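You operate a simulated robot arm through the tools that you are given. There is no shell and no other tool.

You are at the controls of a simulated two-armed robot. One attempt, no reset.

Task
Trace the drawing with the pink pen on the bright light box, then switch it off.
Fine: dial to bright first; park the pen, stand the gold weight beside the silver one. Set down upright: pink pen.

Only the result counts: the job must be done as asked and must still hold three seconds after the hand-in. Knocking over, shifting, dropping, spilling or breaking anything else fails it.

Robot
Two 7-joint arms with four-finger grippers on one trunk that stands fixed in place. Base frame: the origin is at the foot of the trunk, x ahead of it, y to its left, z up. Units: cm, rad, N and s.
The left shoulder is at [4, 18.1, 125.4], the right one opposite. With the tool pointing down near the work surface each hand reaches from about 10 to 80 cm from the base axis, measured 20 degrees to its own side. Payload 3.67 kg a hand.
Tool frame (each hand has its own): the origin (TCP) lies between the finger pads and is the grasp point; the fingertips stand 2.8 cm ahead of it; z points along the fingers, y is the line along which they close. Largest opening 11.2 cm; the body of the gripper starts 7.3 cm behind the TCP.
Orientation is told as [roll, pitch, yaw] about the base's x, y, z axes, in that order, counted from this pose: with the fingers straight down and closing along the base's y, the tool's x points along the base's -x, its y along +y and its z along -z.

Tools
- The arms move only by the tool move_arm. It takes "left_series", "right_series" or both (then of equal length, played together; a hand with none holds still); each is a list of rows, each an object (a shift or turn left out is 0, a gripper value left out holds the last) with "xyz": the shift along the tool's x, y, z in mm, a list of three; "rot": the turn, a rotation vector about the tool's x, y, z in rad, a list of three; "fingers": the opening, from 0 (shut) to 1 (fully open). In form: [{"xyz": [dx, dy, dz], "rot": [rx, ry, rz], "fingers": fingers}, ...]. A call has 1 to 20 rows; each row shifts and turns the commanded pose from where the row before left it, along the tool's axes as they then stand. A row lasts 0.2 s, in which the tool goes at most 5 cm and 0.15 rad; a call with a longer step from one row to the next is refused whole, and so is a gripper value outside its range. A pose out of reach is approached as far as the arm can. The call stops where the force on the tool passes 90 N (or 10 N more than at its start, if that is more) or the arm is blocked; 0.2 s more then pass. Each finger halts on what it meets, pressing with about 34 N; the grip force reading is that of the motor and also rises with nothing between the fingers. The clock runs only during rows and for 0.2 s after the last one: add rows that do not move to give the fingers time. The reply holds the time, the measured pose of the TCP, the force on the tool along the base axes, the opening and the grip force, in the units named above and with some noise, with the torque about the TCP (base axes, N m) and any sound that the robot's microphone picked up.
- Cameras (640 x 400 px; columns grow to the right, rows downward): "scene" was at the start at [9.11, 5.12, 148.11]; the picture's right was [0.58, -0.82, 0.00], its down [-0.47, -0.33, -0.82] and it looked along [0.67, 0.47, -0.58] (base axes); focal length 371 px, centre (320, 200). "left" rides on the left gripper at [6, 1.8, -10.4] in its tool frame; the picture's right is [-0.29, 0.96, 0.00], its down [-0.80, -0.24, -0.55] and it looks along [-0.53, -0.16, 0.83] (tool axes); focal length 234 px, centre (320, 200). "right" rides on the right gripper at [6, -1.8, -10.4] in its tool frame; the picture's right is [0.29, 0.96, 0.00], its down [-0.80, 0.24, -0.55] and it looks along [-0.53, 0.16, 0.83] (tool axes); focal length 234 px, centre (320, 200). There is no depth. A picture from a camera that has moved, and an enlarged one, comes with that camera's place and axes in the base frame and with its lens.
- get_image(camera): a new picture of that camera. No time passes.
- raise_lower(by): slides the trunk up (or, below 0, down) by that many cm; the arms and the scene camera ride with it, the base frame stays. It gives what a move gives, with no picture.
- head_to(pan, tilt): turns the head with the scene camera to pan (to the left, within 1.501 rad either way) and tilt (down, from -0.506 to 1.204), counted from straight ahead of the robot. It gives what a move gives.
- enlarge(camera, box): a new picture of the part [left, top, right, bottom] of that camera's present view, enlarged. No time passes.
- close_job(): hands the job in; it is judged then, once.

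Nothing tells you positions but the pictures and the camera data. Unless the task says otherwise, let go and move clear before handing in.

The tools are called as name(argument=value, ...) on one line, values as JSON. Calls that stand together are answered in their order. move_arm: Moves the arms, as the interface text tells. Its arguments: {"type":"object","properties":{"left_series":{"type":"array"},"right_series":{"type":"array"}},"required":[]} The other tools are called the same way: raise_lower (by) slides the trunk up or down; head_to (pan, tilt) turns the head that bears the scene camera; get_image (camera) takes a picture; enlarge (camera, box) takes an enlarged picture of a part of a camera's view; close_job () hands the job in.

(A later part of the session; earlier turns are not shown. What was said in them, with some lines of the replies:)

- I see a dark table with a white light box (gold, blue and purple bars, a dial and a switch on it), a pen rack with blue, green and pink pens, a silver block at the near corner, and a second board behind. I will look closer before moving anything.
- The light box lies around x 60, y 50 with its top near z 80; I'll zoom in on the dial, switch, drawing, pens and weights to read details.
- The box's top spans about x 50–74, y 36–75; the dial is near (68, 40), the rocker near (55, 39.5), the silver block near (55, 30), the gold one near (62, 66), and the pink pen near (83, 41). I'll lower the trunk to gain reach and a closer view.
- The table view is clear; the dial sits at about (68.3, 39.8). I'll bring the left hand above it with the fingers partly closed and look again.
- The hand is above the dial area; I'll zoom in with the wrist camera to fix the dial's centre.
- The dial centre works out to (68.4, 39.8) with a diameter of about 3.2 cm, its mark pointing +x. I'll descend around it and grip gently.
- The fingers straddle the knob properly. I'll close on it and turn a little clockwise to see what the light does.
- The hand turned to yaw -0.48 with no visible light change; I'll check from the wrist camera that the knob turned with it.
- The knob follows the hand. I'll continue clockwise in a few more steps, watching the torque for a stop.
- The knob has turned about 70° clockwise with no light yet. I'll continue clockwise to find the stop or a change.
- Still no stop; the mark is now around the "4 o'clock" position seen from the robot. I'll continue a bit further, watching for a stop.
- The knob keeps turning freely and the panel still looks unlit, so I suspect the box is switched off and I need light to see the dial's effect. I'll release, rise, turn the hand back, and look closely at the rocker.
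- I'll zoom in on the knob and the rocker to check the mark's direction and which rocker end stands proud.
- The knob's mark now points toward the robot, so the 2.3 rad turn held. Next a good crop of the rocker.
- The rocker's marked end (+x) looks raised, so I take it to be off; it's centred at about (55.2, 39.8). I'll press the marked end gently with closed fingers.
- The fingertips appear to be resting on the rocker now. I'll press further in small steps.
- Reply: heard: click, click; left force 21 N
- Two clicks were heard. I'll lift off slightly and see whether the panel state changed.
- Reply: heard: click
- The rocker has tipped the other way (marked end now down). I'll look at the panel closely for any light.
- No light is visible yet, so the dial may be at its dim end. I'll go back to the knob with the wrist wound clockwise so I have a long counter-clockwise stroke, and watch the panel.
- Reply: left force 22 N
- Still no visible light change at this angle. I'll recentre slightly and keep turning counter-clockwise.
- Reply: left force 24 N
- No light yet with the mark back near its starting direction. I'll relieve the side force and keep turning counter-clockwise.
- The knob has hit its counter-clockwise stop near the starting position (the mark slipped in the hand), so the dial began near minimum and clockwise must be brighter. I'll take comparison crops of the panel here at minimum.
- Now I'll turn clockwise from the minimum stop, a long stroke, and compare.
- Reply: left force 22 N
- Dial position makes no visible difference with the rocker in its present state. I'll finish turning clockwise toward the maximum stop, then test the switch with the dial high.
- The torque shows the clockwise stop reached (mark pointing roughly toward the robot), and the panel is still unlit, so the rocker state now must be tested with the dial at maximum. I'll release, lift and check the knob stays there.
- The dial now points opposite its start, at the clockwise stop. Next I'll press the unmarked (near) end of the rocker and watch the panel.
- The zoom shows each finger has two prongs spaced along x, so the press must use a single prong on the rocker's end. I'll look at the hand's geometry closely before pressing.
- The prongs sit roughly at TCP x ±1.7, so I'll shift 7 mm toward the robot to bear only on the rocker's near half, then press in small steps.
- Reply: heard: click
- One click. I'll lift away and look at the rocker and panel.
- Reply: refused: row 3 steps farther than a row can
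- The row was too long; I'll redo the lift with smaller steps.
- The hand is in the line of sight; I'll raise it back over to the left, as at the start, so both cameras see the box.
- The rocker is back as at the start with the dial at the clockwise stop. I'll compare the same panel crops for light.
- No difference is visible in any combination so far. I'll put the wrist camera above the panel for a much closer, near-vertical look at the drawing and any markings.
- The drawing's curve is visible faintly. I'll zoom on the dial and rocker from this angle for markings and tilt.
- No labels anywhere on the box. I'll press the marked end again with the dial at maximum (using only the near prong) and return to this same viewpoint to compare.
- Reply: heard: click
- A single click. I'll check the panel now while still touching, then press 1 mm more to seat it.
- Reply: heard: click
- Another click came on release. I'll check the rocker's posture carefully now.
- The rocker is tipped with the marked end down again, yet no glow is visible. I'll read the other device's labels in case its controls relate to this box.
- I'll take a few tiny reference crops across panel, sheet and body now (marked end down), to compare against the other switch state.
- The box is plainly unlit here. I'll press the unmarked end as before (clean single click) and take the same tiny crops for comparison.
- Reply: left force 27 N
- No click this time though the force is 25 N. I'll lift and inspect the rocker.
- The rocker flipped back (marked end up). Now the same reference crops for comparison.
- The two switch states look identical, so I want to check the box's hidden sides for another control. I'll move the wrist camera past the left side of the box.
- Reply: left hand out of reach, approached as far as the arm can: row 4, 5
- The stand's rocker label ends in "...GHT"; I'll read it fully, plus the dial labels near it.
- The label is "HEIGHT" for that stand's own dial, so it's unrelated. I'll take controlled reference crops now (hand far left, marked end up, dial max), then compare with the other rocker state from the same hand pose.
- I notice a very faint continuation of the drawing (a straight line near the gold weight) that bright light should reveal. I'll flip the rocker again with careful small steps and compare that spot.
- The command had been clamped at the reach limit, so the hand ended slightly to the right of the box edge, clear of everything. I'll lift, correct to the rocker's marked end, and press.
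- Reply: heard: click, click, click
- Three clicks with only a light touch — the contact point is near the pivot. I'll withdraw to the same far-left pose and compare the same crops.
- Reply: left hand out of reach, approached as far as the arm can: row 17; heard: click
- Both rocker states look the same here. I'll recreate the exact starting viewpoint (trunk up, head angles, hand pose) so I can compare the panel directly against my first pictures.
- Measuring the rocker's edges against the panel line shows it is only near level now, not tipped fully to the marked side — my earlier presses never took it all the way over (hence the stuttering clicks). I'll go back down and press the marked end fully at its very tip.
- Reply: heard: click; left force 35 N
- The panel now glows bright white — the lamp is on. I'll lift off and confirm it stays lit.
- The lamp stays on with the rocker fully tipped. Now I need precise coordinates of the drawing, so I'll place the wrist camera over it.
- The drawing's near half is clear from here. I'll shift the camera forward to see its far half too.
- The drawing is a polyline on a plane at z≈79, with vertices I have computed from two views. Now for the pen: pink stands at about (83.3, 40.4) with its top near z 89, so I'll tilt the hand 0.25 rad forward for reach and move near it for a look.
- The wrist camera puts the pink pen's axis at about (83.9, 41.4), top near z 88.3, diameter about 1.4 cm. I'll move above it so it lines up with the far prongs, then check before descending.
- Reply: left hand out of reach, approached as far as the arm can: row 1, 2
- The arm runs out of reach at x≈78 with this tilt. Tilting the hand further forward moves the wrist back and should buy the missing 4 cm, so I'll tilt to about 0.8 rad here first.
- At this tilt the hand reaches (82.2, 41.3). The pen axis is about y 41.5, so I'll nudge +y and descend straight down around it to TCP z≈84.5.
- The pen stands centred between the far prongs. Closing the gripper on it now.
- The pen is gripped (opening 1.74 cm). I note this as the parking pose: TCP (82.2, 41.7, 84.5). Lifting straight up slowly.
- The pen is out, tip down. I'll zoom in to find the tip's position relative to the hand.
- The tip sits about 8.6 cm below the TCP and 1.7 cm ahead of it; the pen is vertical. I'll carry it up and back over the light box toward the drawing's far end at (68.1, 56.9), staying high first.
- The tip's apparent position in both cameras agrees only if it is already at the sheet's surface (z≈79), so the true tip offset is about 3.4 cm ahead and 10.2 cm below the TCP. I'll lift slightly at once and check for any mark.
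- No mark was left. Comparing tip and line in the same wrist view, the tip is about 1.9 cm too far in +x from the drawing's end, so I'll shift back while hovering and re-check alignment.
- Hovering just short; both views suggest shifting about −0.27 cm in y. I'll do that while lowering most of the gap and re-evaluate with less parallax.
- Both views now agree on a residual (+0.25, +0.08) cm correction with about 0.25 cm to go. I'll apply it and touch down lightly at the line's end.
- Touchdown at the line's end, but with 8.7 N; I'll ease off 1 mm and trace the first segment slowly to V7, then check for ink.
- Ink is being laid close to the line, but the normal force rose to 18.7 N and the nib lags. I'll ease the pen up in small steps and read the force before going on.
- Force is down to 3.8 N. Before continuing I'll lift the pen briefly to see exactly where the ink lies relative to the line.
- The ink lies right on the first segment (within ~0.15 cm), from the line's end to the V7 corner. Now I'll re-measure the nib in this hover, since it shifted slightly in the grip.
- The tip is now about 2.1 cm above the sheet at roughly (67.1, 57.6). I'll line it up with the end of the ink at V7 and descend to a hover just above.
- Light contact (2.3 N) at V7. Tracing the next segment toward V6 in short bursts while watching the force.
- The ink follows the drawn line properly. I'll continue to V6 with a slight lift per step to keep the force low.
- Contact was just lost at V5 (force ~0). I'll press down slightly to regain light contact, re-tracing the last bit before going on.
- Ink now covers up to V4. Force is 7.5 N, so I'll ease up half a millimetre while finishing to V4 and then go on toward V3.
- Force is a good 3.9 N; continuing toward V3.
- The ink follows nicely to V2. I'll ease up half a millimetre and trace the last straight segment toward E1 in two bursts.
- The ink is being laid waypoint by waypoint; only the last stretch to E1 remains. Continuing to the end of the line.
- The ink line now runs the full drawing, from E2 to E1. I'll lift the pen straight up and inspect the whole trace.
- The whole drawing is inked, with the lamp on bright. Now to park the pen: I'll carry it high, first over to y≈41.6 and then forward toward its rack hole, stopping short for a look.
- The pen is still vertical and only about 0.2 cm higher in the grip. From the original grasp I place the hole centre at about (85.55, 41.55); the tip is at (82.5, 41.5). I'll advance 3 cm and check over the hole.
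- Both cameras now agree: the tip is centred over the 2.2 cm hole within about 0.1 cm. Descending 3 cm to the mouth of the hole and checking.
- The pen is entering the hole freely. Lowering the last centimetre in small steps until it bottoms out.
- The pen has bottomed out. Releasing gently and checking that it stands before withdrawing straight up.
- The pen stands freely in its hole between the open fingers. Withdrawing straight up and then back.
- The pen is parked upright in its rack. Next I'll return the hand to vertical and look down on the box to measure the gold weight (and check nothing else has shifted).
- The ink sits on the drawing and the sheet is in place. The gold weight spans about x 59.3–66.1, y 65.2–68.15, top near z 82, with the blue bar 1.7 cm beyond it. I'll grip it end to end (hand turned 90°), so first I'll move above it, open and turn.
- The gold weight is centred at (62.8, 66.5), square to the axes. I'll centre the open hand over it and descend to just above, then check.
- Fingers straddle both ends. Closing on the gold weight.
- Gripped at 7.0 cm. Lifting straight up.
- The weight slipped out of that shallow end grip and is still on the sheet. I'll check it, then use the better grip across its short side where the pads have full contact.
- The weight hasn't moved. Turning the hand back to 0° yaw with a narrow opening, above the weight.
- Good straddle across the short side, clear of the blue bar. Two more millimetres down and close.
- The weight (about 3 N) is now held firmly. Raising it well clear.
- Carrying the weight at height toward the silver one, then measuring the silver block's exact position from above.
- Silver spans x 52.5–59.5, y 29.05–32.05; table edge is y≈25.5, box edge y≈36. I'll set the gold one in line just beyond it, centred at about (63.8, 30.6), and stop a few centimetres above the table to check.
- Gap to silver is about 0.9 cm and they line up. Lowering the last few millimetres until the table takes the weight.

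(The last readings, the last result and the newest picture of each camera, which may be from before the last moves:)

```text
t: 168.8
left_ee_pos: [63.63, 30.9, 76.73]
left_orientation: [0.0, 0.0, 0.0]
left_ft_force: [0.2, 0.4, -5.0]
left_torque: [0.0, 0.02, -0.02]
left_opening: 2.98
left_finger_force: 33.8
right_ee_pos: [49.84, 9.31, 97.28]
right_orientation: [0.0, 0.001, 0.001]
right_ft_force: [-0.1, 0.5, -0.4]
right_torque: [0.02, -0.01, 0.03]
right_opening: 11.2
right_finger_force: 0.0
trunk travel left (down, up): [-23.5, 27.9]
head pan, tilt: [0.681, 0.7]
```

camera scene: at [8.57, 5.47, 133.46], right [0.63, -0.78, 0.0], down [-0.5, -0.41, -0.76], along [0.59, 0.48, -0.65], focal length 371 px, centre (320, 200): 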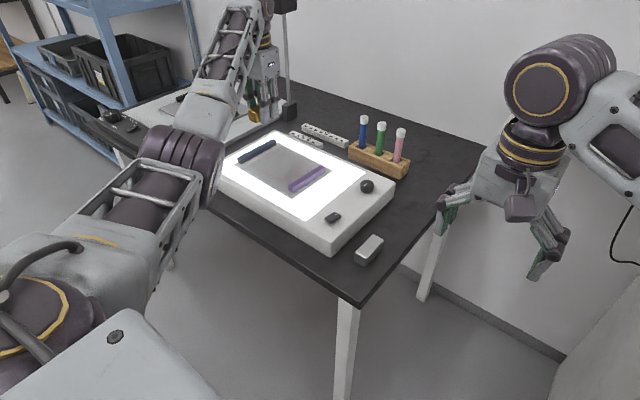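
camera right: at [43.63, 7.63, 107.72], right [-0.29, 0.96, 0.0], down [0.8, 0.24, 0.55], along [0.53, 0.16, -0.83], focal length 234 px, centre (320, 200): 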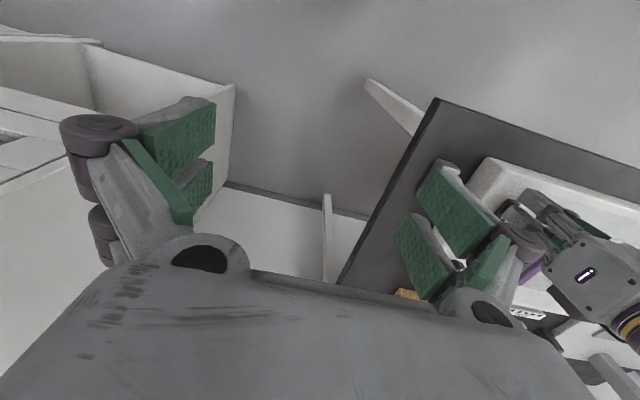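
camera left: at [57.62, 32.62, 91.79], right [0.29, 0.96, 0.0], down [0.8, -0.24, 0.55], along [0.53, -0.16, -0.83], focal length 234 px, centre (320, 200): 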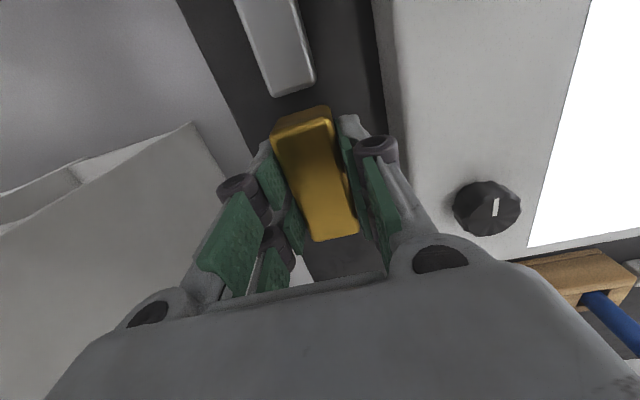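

Still hanging free; the table must be a bit lower than I assumed. I'll keep lowering in small steps.

move_arm(left_series=[{"xyz": [0, 0, 1.5]}, {"xyz": [0, 0, 1.5]}, {"xyz": [0, 0, 0]}])

enlarge(camera="scene", box=[375, 205, 425, 260])

enlarge(camera="left", box=[220, 0, 380, 150])

```text
t: 169.6
left_ee_pos: [63.76, 30.92, 76.67]
left_orientation: [0.0, -0.003, 0.0]
left_ft_force: [1.3, 0.7, 8.3]
left_torque: [-0.01, 0.13, -0.04]
left_opening: 2.99
left_finger_force: 34.5
right_ee_pos: [49.78, 9.36, 97.5]
right_orientation: [0.0, 0.001, -0.001]
right_ft_force: [0.3, 0.2, 0.9]
right_torque: [-0.01, 0.0, 0.04]
right_opening: 11.2
right_finger_force: 0.1
trunk travel left (down, up): [-23.5, 27.9]
head pan, tilt: [0.681, 0.7]
```

```text
7.27 times, centred on (400, 232) of scene
camera zoom: at [8.46, 5.35, 133.48], right [0.63, -0.78, 0.0], down [-0.5, -0.41, -0.77], along [0.59, 0.48, -0.64], focal length 2700 px, centre (-262, -36)
```

zoom: 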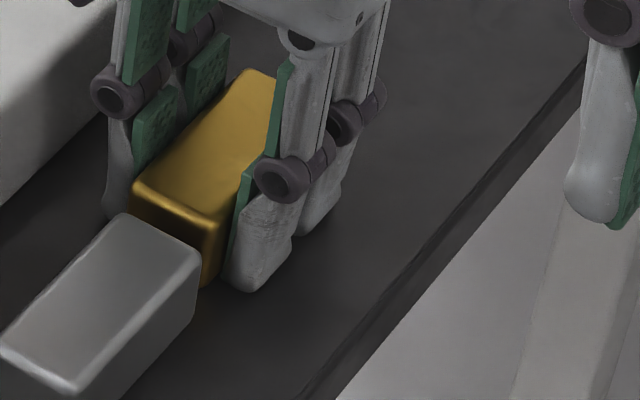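

```text
2.67 times, centred on (300, 75) of left
camera zoom: at [57.72, 32.66, 87.03], right [0.29, 0.96, 0.0], down [0.8, -0.24, 0.56], along [0.53, -0.16, -0.83], focal length 624 px, centre (373, 533)
```

zoom: 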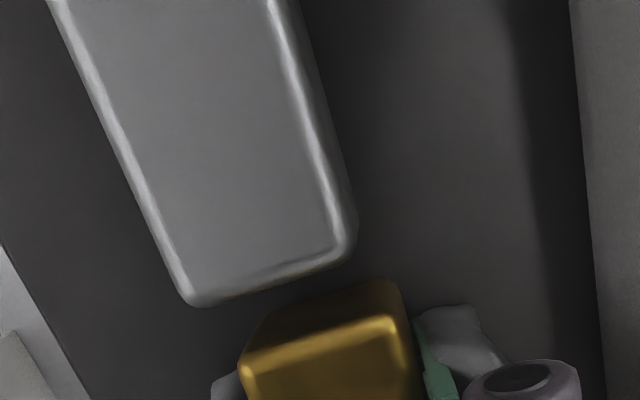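

The table has taken the weight. Easing off 1 mm and opening the fingers.

move_arm(left_series=[{"xyz": [0, 0, -1]}, {"fingers": 0.3}, {"fingers": 0.36}, {"fingers": 0.38}, {"fingers": 0.38}])

enlarge(camera="scene", box=[375, 205, 425, 260])

```text
t: 170.8
left_ee_pos: [63.76, 30.94, 76.62]
left_orientation: [-0.001, -0.001, 0.0]
left_ft_force: [-0.5, -0.1, 0.8]
left_torque: [-0.03, 0.0, -0.03]
left_opening: 4.23
left_finger_force: 0.1
right_ee_pos: [49.71, 9.35, 97.41]
right_orientation: [-0.001, 0.001, 0.0]
right_ft_force: [0.5, 0.2, -0.5]
right_torque: [0.01, 0.0, 0.03]
right_opening: 11.21
right_finger_force: 0.0
trunk travel left (down, up): [-23.5, 27.9]
head pan, tilt: [0.681, 0.7]
```

```text
7.27 times, centred on (400, 232) of scene
camera zoom: at [8.5, 5.38, 133.47], right [0.63, -0.78, 0.0], down [-0.5, -0.41, -0.76], along [0.59, 0.48, -0.64], focal length 2700 px, centre (-262, -36)
```

zoom: 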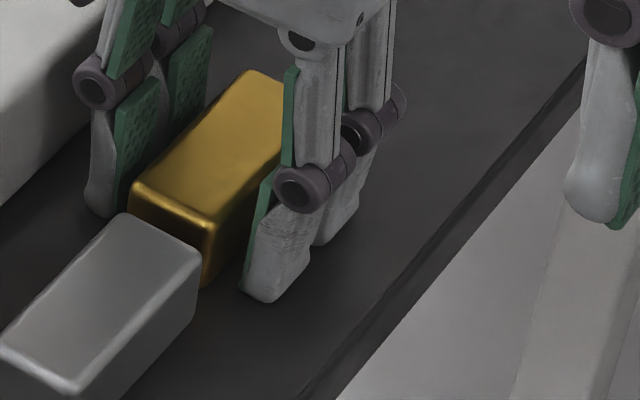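

Released cleanly. Withdrawing straight up and checking the two weights.

move_arm(left_series=[{"xyz": [0, 0, -10]}, {"xyz": [0, 0, -30]}, {"xyz": [0, 0, -40]}, {"xyz": [0, 0, -40]}, {"xyz": [0, 0, -40]}, {"xyz": [0, 0, 0]}])

enlarge(camera="scene", box=[310, 150, 450, 270])

get_image(camera="left")

```text
t: 172.2
left_ee_pos: [63.74, 31.11, 92.65]
left_orientation: [-0.001, 0.003, 0.0]
left_ft_force: [-0.4, -0.2, -0.1]
left_torque: [0.0, 0.04, 0.02]
left_opening: 4.26
left_finger_force: 0.2
right_ee_pos: [49.82, 9.38, 97.42]
right_orientation: [0.001, 0.0, -0.001]
right_ft_force: [0.1, 0.1, 1.0]
right_torque: [-0.01, 0.02, 0.04]
right_opening: 11.21
right_finger_force: 0.1
trunk travel left (down, up): [-23.5, 27.9]
head pan, tilt: [0.681, 0.7]
```

```text
3.33 times, centred on (380, 210) of scene
camera zoom: at [8.56, 5.42, 133.46], right [0.63, -0.78, 0.0], down [-0.5, -0.41, -0.76], along [0.59, 0.48, -0.64], focal length 1237 px, centre (120, 167)
```

zoom: 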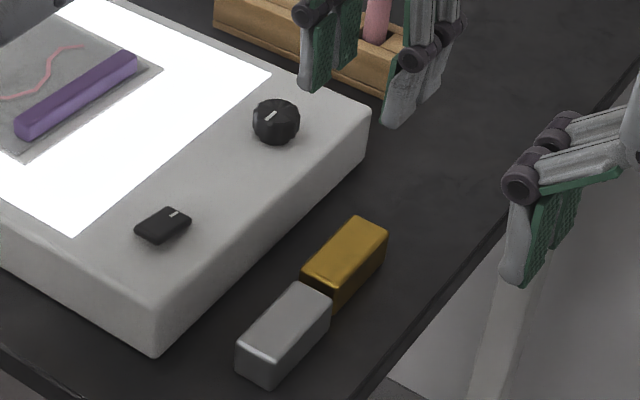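

```text
taken
camera left: at [57.64, 32.9, 102.94], right [0.29, 0.96, 0.0], down [0.8, -0.24, 0.55], along [0.53, -0.16, -0.83], focal length 234 px, centre (320, 200)
```

left: 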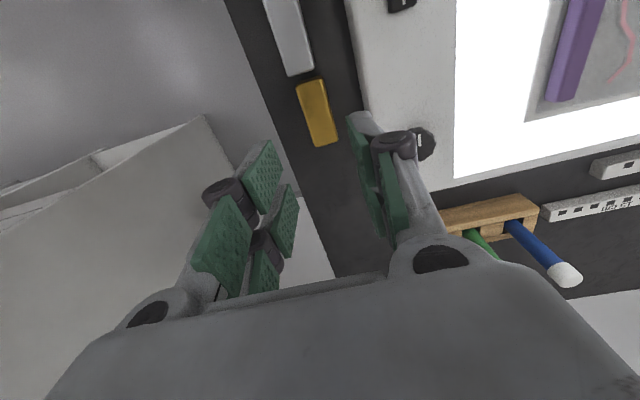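

Gold now stands right beside the silver weight, in line with it. Last step: switch the lamp off by pressing the rocker's raised near end. Moving over it with closed fingers.

move_arm(left_series=[{"xyz": [30, 21.8, 0], "fingers": 0}, {"xyz": [30, 21.8, 0]}, {"xyz": [30, 21.8, 0]}, {"xyz": [29.5, 21.8, 0]}, {"xyz": [0, 0, 40]}, {"xyz": [0, 0, 40]}, {"xyz": [0, 0, 0]}])

enlarge(camera="scene", box=[290, 160, 380, 250])

get_image(camera="left")

```text
t: 173.8
left_ee_pos: [51.61, 39.43, 84.6]
left_orientation: [-0.001, 0.0, -0.001]
left_ft_force: [-0.8, -1.3, 0.2]
left_torque: [0.0, -0.01, -0.04]
left_opening: 0.0
left_finger_force: 34.1
right_ee_pos: [49.86, 9.38, 97.39]
right_orientation: [0.0, 0.0, -0.001]
right_ft_force: [-0.3, -0.2, -1.0]
right_torque: [-0.01, 0.0, 0.01]
right_opening: 11.19
right_finger_force: 0.1
trunk travel left (down, up): [-23.5, 27.9]
head pan, tilt: [0.681, 0.7]
```

```text
4.44 times, centred on (335, 205) of scene
camera zoom: at [8.51, 5.36, 133.47], right [0.63, -0.78, 0.0], down [-0.5, -0.41, -0.76], along [0.59, 0.48, -0.64], focal length 1650 px, centre (253, 178)
```

zoom: 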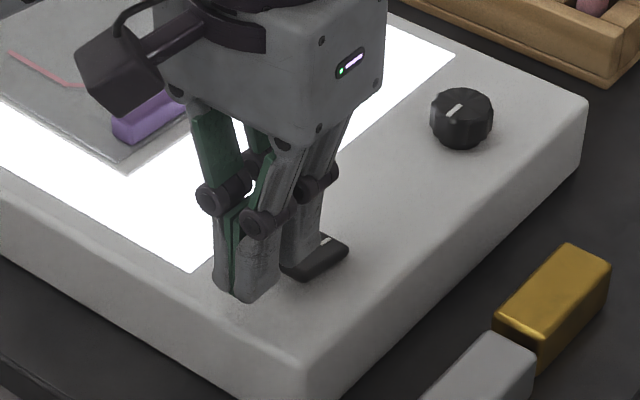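

```text
taken
camera left: at [45.62, 41.17, 94.94], right [0.29, 0.96, 0.0], down [0.8, -0.24, 0.55], along [0.53, -0.16, -0.83], focal length 234 px, centre (320, 200)
```

left: 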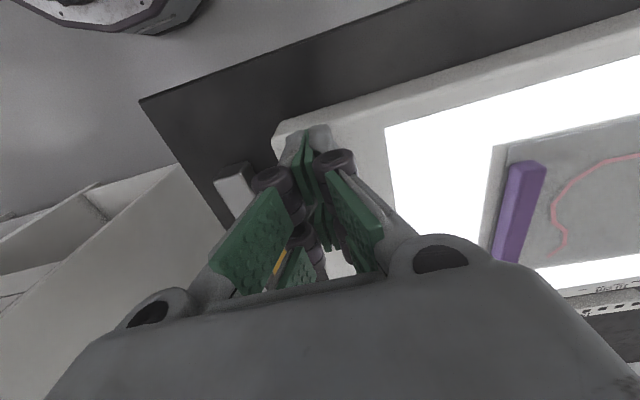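

move_arm(left_series=[{"xyz": [0, 3, 10]}, {"xyz": [0, 0, 5]}, {"xyz": [0, 0, 2]}, {"xyz": [0, 0, 0]}])

move_arm(left_series=[{"xyz": [0, 0, 1]}, {"xyz": [0, 0, 1]}, {"xyz": [0, 0, 0]}])

enlarge(camera="scene", box=[200, 130, 420, 270])

```text
t: 174.8
left_ee_pos: [51.71, 39.69, 83.07]
left_orientation: [0.0, 0.001, 0.0]
left_ft_force: [-0.5, 0.3, -0.1]
left_torque: [-0.01, 0.0, 0.01]
left_opening: 0.02
left_finger_force: 33.8
right_ee_pos: [49.77, 9.42, 97.45]
right_orientation: [-0.001, 0.001, 0.002]
right_ft_force: [-0.7, -0.7, -0.9]
right_torque: [-0.01, -0.03, 0.01]
right_opening: 11.19
right_finger_force: 0.0
trunk travel left (down, up): [-23.5, 27.9]
head pan, tilt: [0.681, 0.7]
```

```text
t: 175.6
left_ee_pos: [51.72, 39.88, 82.74]
left_orientation: [0.0, -0.001, 0.001]
left_ft_force: [-0.2, -0.2, 0.1]
left_torque: [-0.01, -0.02, 0.04]
left_opening: 0.59
left_finger_force: 35.3
right_ee_pos: [49.71, 9.38, 97.39]
right_orientation: [0.002, 0.0, -0.001]
right_ft_force: [0.1, -0.2, -0.4]
right_torque: [0.02, -0.01, -0.02]
right_opening: 11.23
right_finger_force: 0.0
trunk travel left (down, up): [-23.5, 27.9]
head pan, tilt: [0.681, 0.7]
```

```text
2.86 times, centred on (310, 200) of scene
camera zoom: at [8.51, 5.39, 133.47], right [0.63, -0.78, 0.0], down [-0.5, -0.41, -0.76], along [0.59, 0.48, -0.64], focal length 1060 px, centre (349, 200)
```

zoom: 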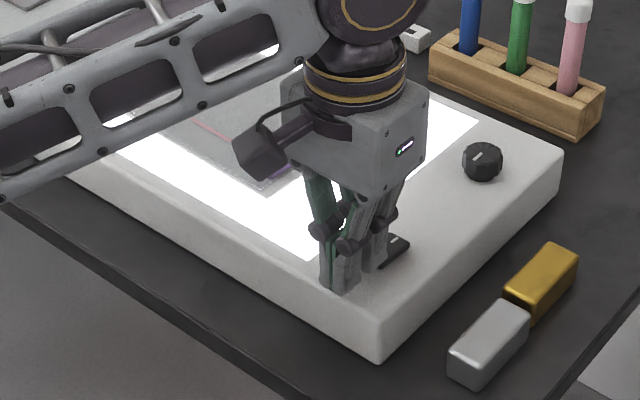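

get_image(camera="scene")

get_image(camera="right")

```text
taken
camera scene: at [8.51, 5.39, 133.47], right [0.63, -0.78, 0.0], down [-0.5, -0.41, -0.76], along [0.59, 0.48, -0.64], focal length 371 px, centre (320, 200)
```

scene: 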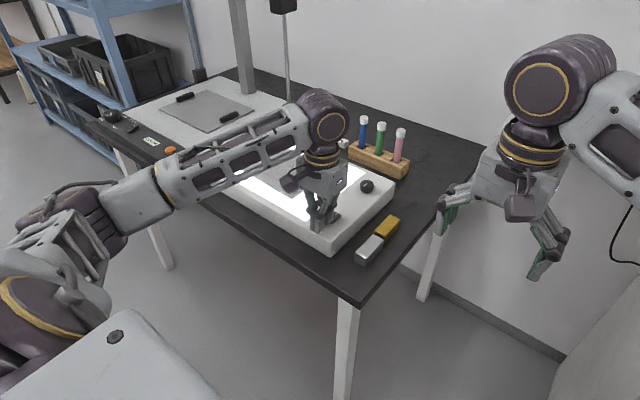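

```text
taken
camera right: at [43.61, 7.62, 107.73], right [-0.29, 0.96, 0.0], down [0.8, 0.24, 0.55], along [0.53, 0.16, -0.83], focal length 234 px, centre (320, 200)
```

right: 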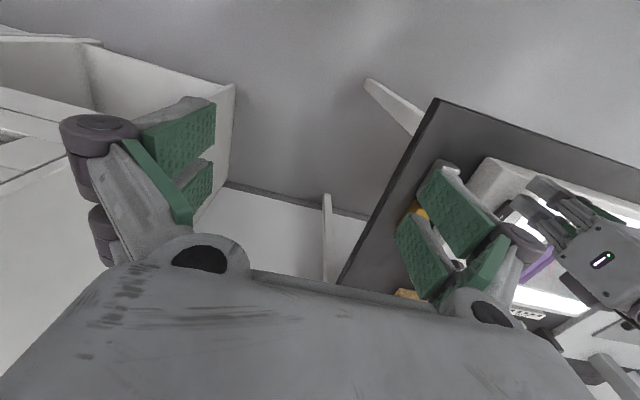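

The arm is clear of everything. Continuing the press in 1 mm steps.

move_arm(left_series=[{"xyz": [0, 0, 1]}, {"xyz": [0, 0, 1]}, {"xyz": [0, 0, 0]}])

enlarge(camera="scene", box=[270, 150, 400, 250])

```text
t: 176.4
left_ee_pos: [51.76, 39.9, 82.63]
left_orientation: [-0.001, 0.0, 0.0]
left_ft_force: [-0.5, -0.4, 0.2]
left_torque: [0.03, 0.0, 0.02]
left_opening: 0.0
left_finger_force: 35.6
right_ee_pos: [49.78, 9.41, 97.33]
right_orientation: [-0.001, 0.001, 0.0]
right_ft_force: [-0.4, -0.6, 0.8]
right_torque: [-0.01, -0.02, 0.01]
right_opening: 11.18
right_finger_force: 0.1
trunk travel left (down, up): [-23.5, 27.9]
head pan, tilt: [0.681, 0.7]
```

```text
4.00 times, centred on (335, 200) of scene
camera zoom: at [8.51, 5.39, 133.47], right [0.63, -0.78, 0.0], down [-0.5, -0.41, -0.76], along [0.59, 0.48, -0.64], focal length 1485 px, centre (260, 200)
```

zoom: 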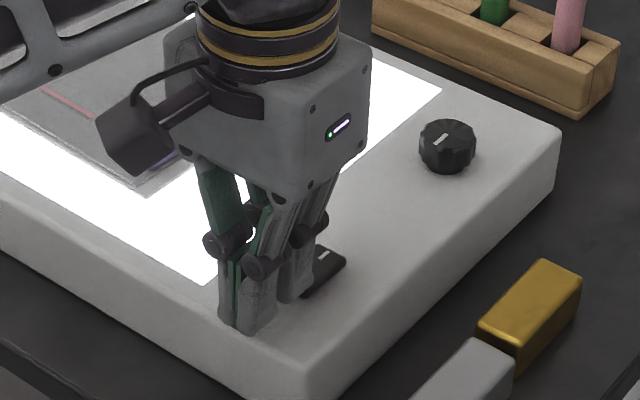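

move_arm(left_series=[{"xyz": [0, 0, 1]}, {"xyz": [0, 0, 1]}, {"xyz": [0, 0, 0]}])

enlarge(camera="scene", box=[270, 150, 400, 250])

```text
t: 177.2
left_ee_pos: [51.86, 39.82, 82.39]
left_orientation: [0.0, 0.0, -0.001]
left_ft_force: [0.1, 0.5, 0.0]
left_torque: [-0.01, 0.03, -0.01]
left_opening: 0.59
left_finger_force: 35.4
right_ee_pos: [49.77, 9.38, 97.35]
right_orientation: [-0.001, 0.0, 0.0]
right_ft_force: [1.0, -0.2, -0.1]
right_torque: [0.0, 0.0, 0.03]
right_opening: 11.21
right_finger_force: 0.0
trunk travel left (down, up): [-23.5, 27.9]
head pan, tilt: [0.681, 0.7]
heard: click
```

```text
4.00 times, centred on (335, 200) of scene
camera zoom: at [8.51, 5.39, 133.47], right [0.63, -0.78, 0.0], down [-0.5, -0.41, -0.76], along [0.59, 0.48, -0.64], focal length 1485 px, centre (260, 200)
```

zoom: 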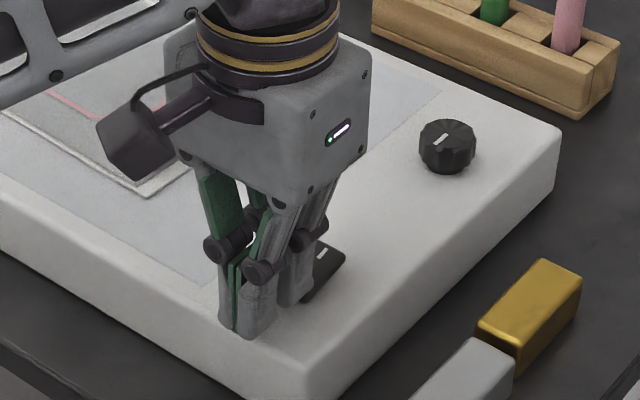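

The lamp went off with a click. I'll press a little further so the rocker seats fully in the off position, then lift.

move_arm(left_series=[{"xyz": [0, 0, 1]}, {"xyz": [0, 0, 1]}, {"xyz": [0, 0, 0]}])

move_arm(left_series=[{"xyz": [0, 0, 1]}, {"xyz": [0, 0, 0]}])

```text
t: 178.0
left_ee_pos: [51.69, 39.84, 82.46]
left_orientation: [0.001, -0.006, 0.001]
left_ft_force: [-0.7, -0.4, 19.9]
left_torque: [-0.05, -0.5, -0.08]
left_opening: 0.64
left_finger_force: 35.8
right_ee_pos: [49.71, 9.24, 97.41]
right_orientation: [0.002, -0.002, 0.0]
right_ft_force: [-0.1, 0.0, 0.6]
right_torque: [-0.03, 0.01, -0.01]
right_opening: 11.21
right_finger_force: 0.1
trunk travel left (down, up): [-23.5, 27.9]
head pan, tilt: [0.681, 0.7]
```

```text
t: 178.6
left_ee_pos: [51.62, 39.81, 82.28]
left_orientation: [0.001, -0.007, 0.0]
left_ft_force: [3.2, 2.4, 30.0]
left_torque: [0.03, -0.82, 0.04]
left_opening: 0.63
left_finger_force: 35.6
right_ee_pos: [49.62, 9.26, 97.44]
right_orientation: [0.001, -0.002, 0.0]
right_ft_force: [-0.2, -0.9, 0.4]
right_torque: [-0.03, -0.03, 0.01]
right_opening: 11.21
right_finger_force: 0.1
trunk travel left (down, up): [-23.5, 27.9]
head pan, tilt: [0.681, 0.7]
```

Firmly seated at 30 N. Lifting straight off and moving the hand clear.

move_arm(left_series=[{"xyz": [0, 0, -5]}, {"xyz": [0, 0, -30]}, {"xyz": [0, 0, -45]}, {"xyz": [0, 0, -45]}, {"xyz": [10, 40, -20]}, {"xyz": [10, 40, -20]}, {"xyz": [0, 0, 0]}])

get_image(camera="scene")

enlarge(camera="scene", box=[200, 130, 420, 270])

enlarge(camera="scene", box=[315, 200, 351, 230])

```text
t: 180.2
left_ee_pos: [49.74, 48.03, 98.41]
left_orientation: [0.001, 0.002, 0.002]
left_ft_force: [0.4, -0.1, 0.3]
left_torque: [-0.01, 0.0, 0.02]
left_opening: 0.0
left_finger_force: 36.2
right_ee_pos: [49.74, 9.22, 97.3]
right_orientation: [0.001, 0.002, 0.001]
right_ft_force: [0.5, -0.1, 0.1]
right_torque: [-0.04, 0.02, 0.01]
right_opening: 11.2
right_finger_force: 0.0
trunk travel left (down, up): [-23.5, 27.9]
head pan, tilt: [0.681, 0.7]
```

```text
taken
camera scene: at [8.58, 5.35, 133.47], right [0.63, -0.78, 0.0], down [-0.5, -0.41, -0.76], along [0.59, 0.48, -0.64], focal length 371 px, centre (320, 200)
```

scene: 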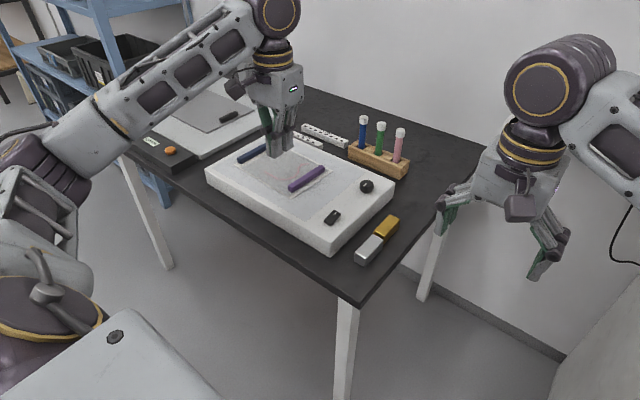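

```text
2.86 times, centred on (310, 200) of scene
camera zoom: at [8.58, 5.35, 133.47], right [0.63, -0.78, 0.0], down [-0.5, -0.41, -0.76], along [0.59, 0.48, -0.64], focal length 1060 px, centre (349, 200)
```

zoom: 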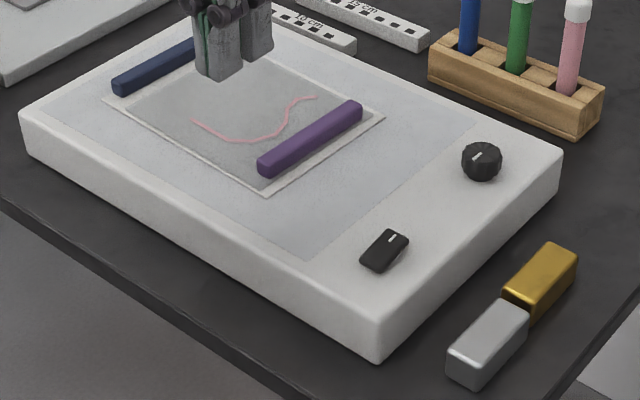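

```text
13.33 times, centred on (333, 215) of scene
camera zoom: at [8.58, 5.35, 133.47], right [0.63, -0.78, 0.0], down [-0.5, -0.41, -0.76], along [0.59, 0.48, -0.64], focal length 4949 px, centre (147, 0)
```

zoom: 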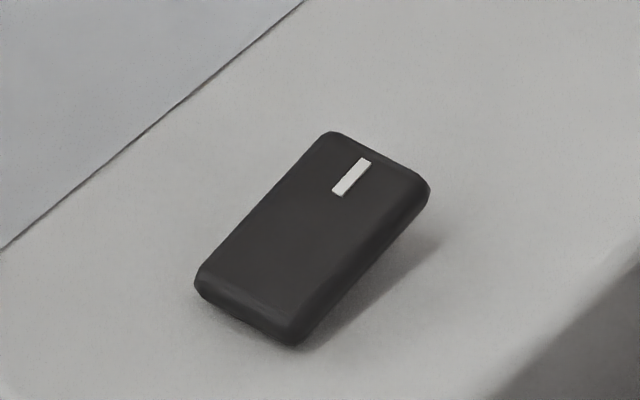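

Lamp off, rocker fully tipped back as at the start. I noticed earlier that the purple bar and clear sheet crept a few millimetres while tracing, so I'll measure that carefully before handing in.

move_arm(left_series=[{"xyz": [-37, 23, 0]}, {"xyz": [-37, 23, 0]}, {"xyz": [-37, 23, 0]}, {"xyz": [-36, 23, 0]}, {"xyz": [0, 0, 0]}])

enlarge(camera="left", box=[220, 0, 420, 125])

get_image(camera="left")

```text
t: 181.4
left_ee_pos: [64.1, 57.6, 98.58]
left_orientation: [0.001, -0.002, -0.001]
left_ft_force: [0.6, 0.0, 0.4]
left_torque: [0.02, -0.03, 0.05]
left_opening: 0.01
left_finger_force: 35.5
right_ee_pos: [49.77, 9.41, 97.28]
right_orientation: [-0.001, 0.0, 0.0]
right_ft_force: [-0.8, -0.7, 0.5]
right_torque: [0.02, -0.06, -0.02]
right_opening: 11.2
right_finger_force: 0.0
trunk travel left (down, up): [-23.5, 27.9]
head pan, tilt: [0.681, 0.7]
```

```text
3.20 times, centred on (320, 62) of left
camera zoom: at [58.02, 59.24, 109.02], right [0.29, 0.96, 0.0], down [0.8, -0.24, 0.55], along [0.53, -0.16, -0.83], focal length 749 px, centre (320, 640)
```

zoom: 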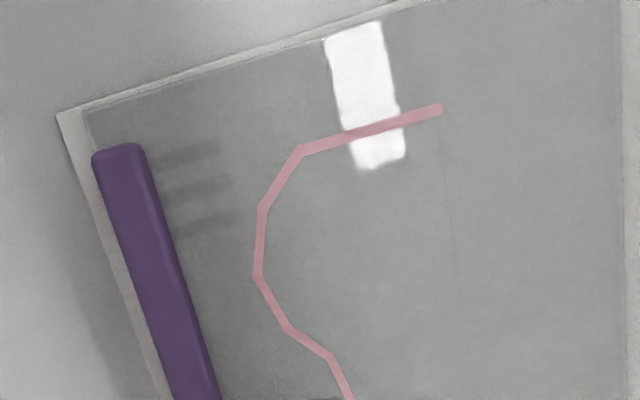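

```text
taken
camera left: at [58.02, 59.24, 109.02], right [0.29, 0.96, 0.0], down [0.8, -0.24, 0.55], along [0.53, -0.16, -0.83], focal length 234 px, centre (320, 200)
```

left: 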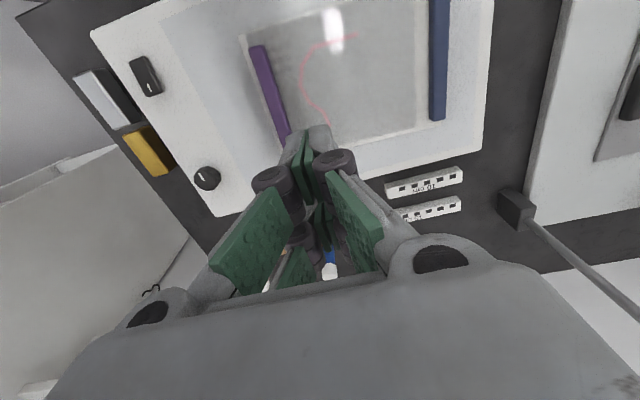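

The purple bar has crept only about 2.5 mm (the paper, blue bar and everything else are unmoved), which I'll leave rather than risk disturbing it. Moving the hand clear and doing a last overall check.

move_arm(left_series=[{"xyz": [0, 0, -30]}, {"xyz": [40, -16, -16]}, {"xyz": [40, -16, -16]}, {"xyz": [40, -16, -16]}, {"xyz": [40, -16, -16]}, {"xyz": [0, 0, 0]}, {"xyz": [0, 0, 0]}])

enlarge(camera="scene", box=[190, 100, 430, 270])

enlarge(camera="scene", box=[340, 100, 430, 190])

enlarge(camera="scene", box=[340, 200, 420, 280])

```text
t: 183.0
left_ee_pos: [48.33, 51.2, 108.31]
left_orientation: [0.002, 0.0, 0.002]
left_ft_force: [0.0, -0.8, 0.2]
left_torque: [-0.01, -0.03, 0.01]
left_opening: 0.02
left_finger_force: 36.0
right_ee_pos: [49.8, 9.29, 97.5]
right_orientation: [0.0, 0.0, 0.0]
right_ft_force: [-0.2, 0.1, -0.4]
right_torque: [-0.02, 0.0, 0.06]
right_opening: 11.2
right_finger_force: 0.0
trunk travel left (down, up): [-23.5, 27.9]
head pan, tilt: [0.681, 0.7]
```

```text
2.35 times, centred on (310, 185) of scene
camera zoom: at [8.44, 5.39, 133.48], right [0.63, -0.78, 0.0], down [-0.5, -0.41, -0.77], along [0.59, 0.48, -0.64], focal length 873 px, centre (344, 235)
```

zoom: 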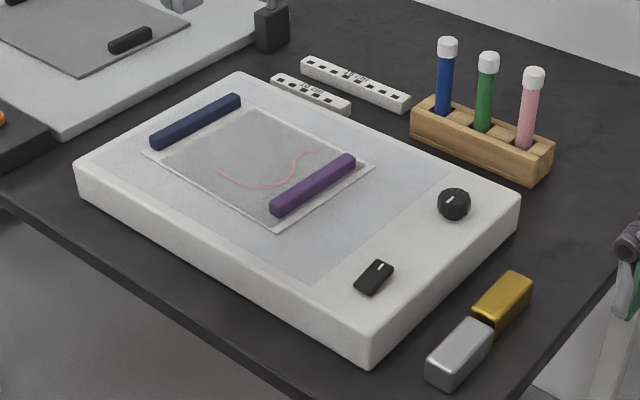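

```text
4.44 times, centred on (385, 145) of scene
camera zoom: at [8.44, 5.39, 133.48], right [0.63, -0.78, 0.0], down [-0.5, -0.41, -0.77], along [0.59, 0.48, -0.64], focal length 1650 px, centre (31, 444)
```

zoom: 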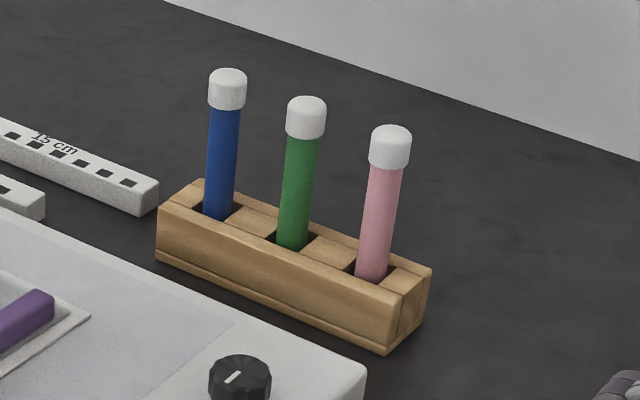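

```text
5.00 times, centred on (380, 240) of scene
camera zoom: at [8.44, 5.39, 133.48], right [0.63, -0.78, 0.0], down [-0.5, -0.41, -0.77], along [0.59, 0.48, -0.64], focal length 1856 px, centre (20, 0)
```

zoom: 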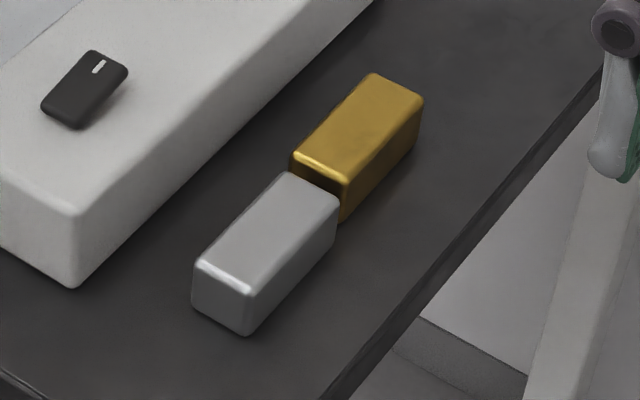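

The final check shows the drawing traced in pink, the dial at the bright stop and the lamp off. The pink pen stands upright in its rack, the gold weight stands beside the silver one, and both hands are clear. The purple bar did creep about 2.5 mm during tracing, and I left it there. Handing in.

close_job()

```text
The job is handed in.
```

The job is handed in. The drawing is traced in pink, and the light box was on and set to bright while I traced.

- **Dial and lamp:** the dial is at its clockwise stop, which is the bright end. The lamp is off and the rocker is fully pressed over.
- **Trace:** the ink runs the full length of the drawn line, within about 2 mm of it.
- **Pink pen:** it stands upright in its original rack hole.
- **Gold weight:** it stands on the table in line with the silver one, end to end, with a gap of about 1 cm. There was no room to set them side by side with the gripper. My first grip on it slipped during the lift, but it stayed flat and in place on the sheet.

**Shift:** the pen dragged the clear sheet while I traced. The purple bar lying on it moved about 2.5 mm, and I left it rather than risk moving it further. I saw no movement in the blue bar, the paper, the rulers or the other pens.
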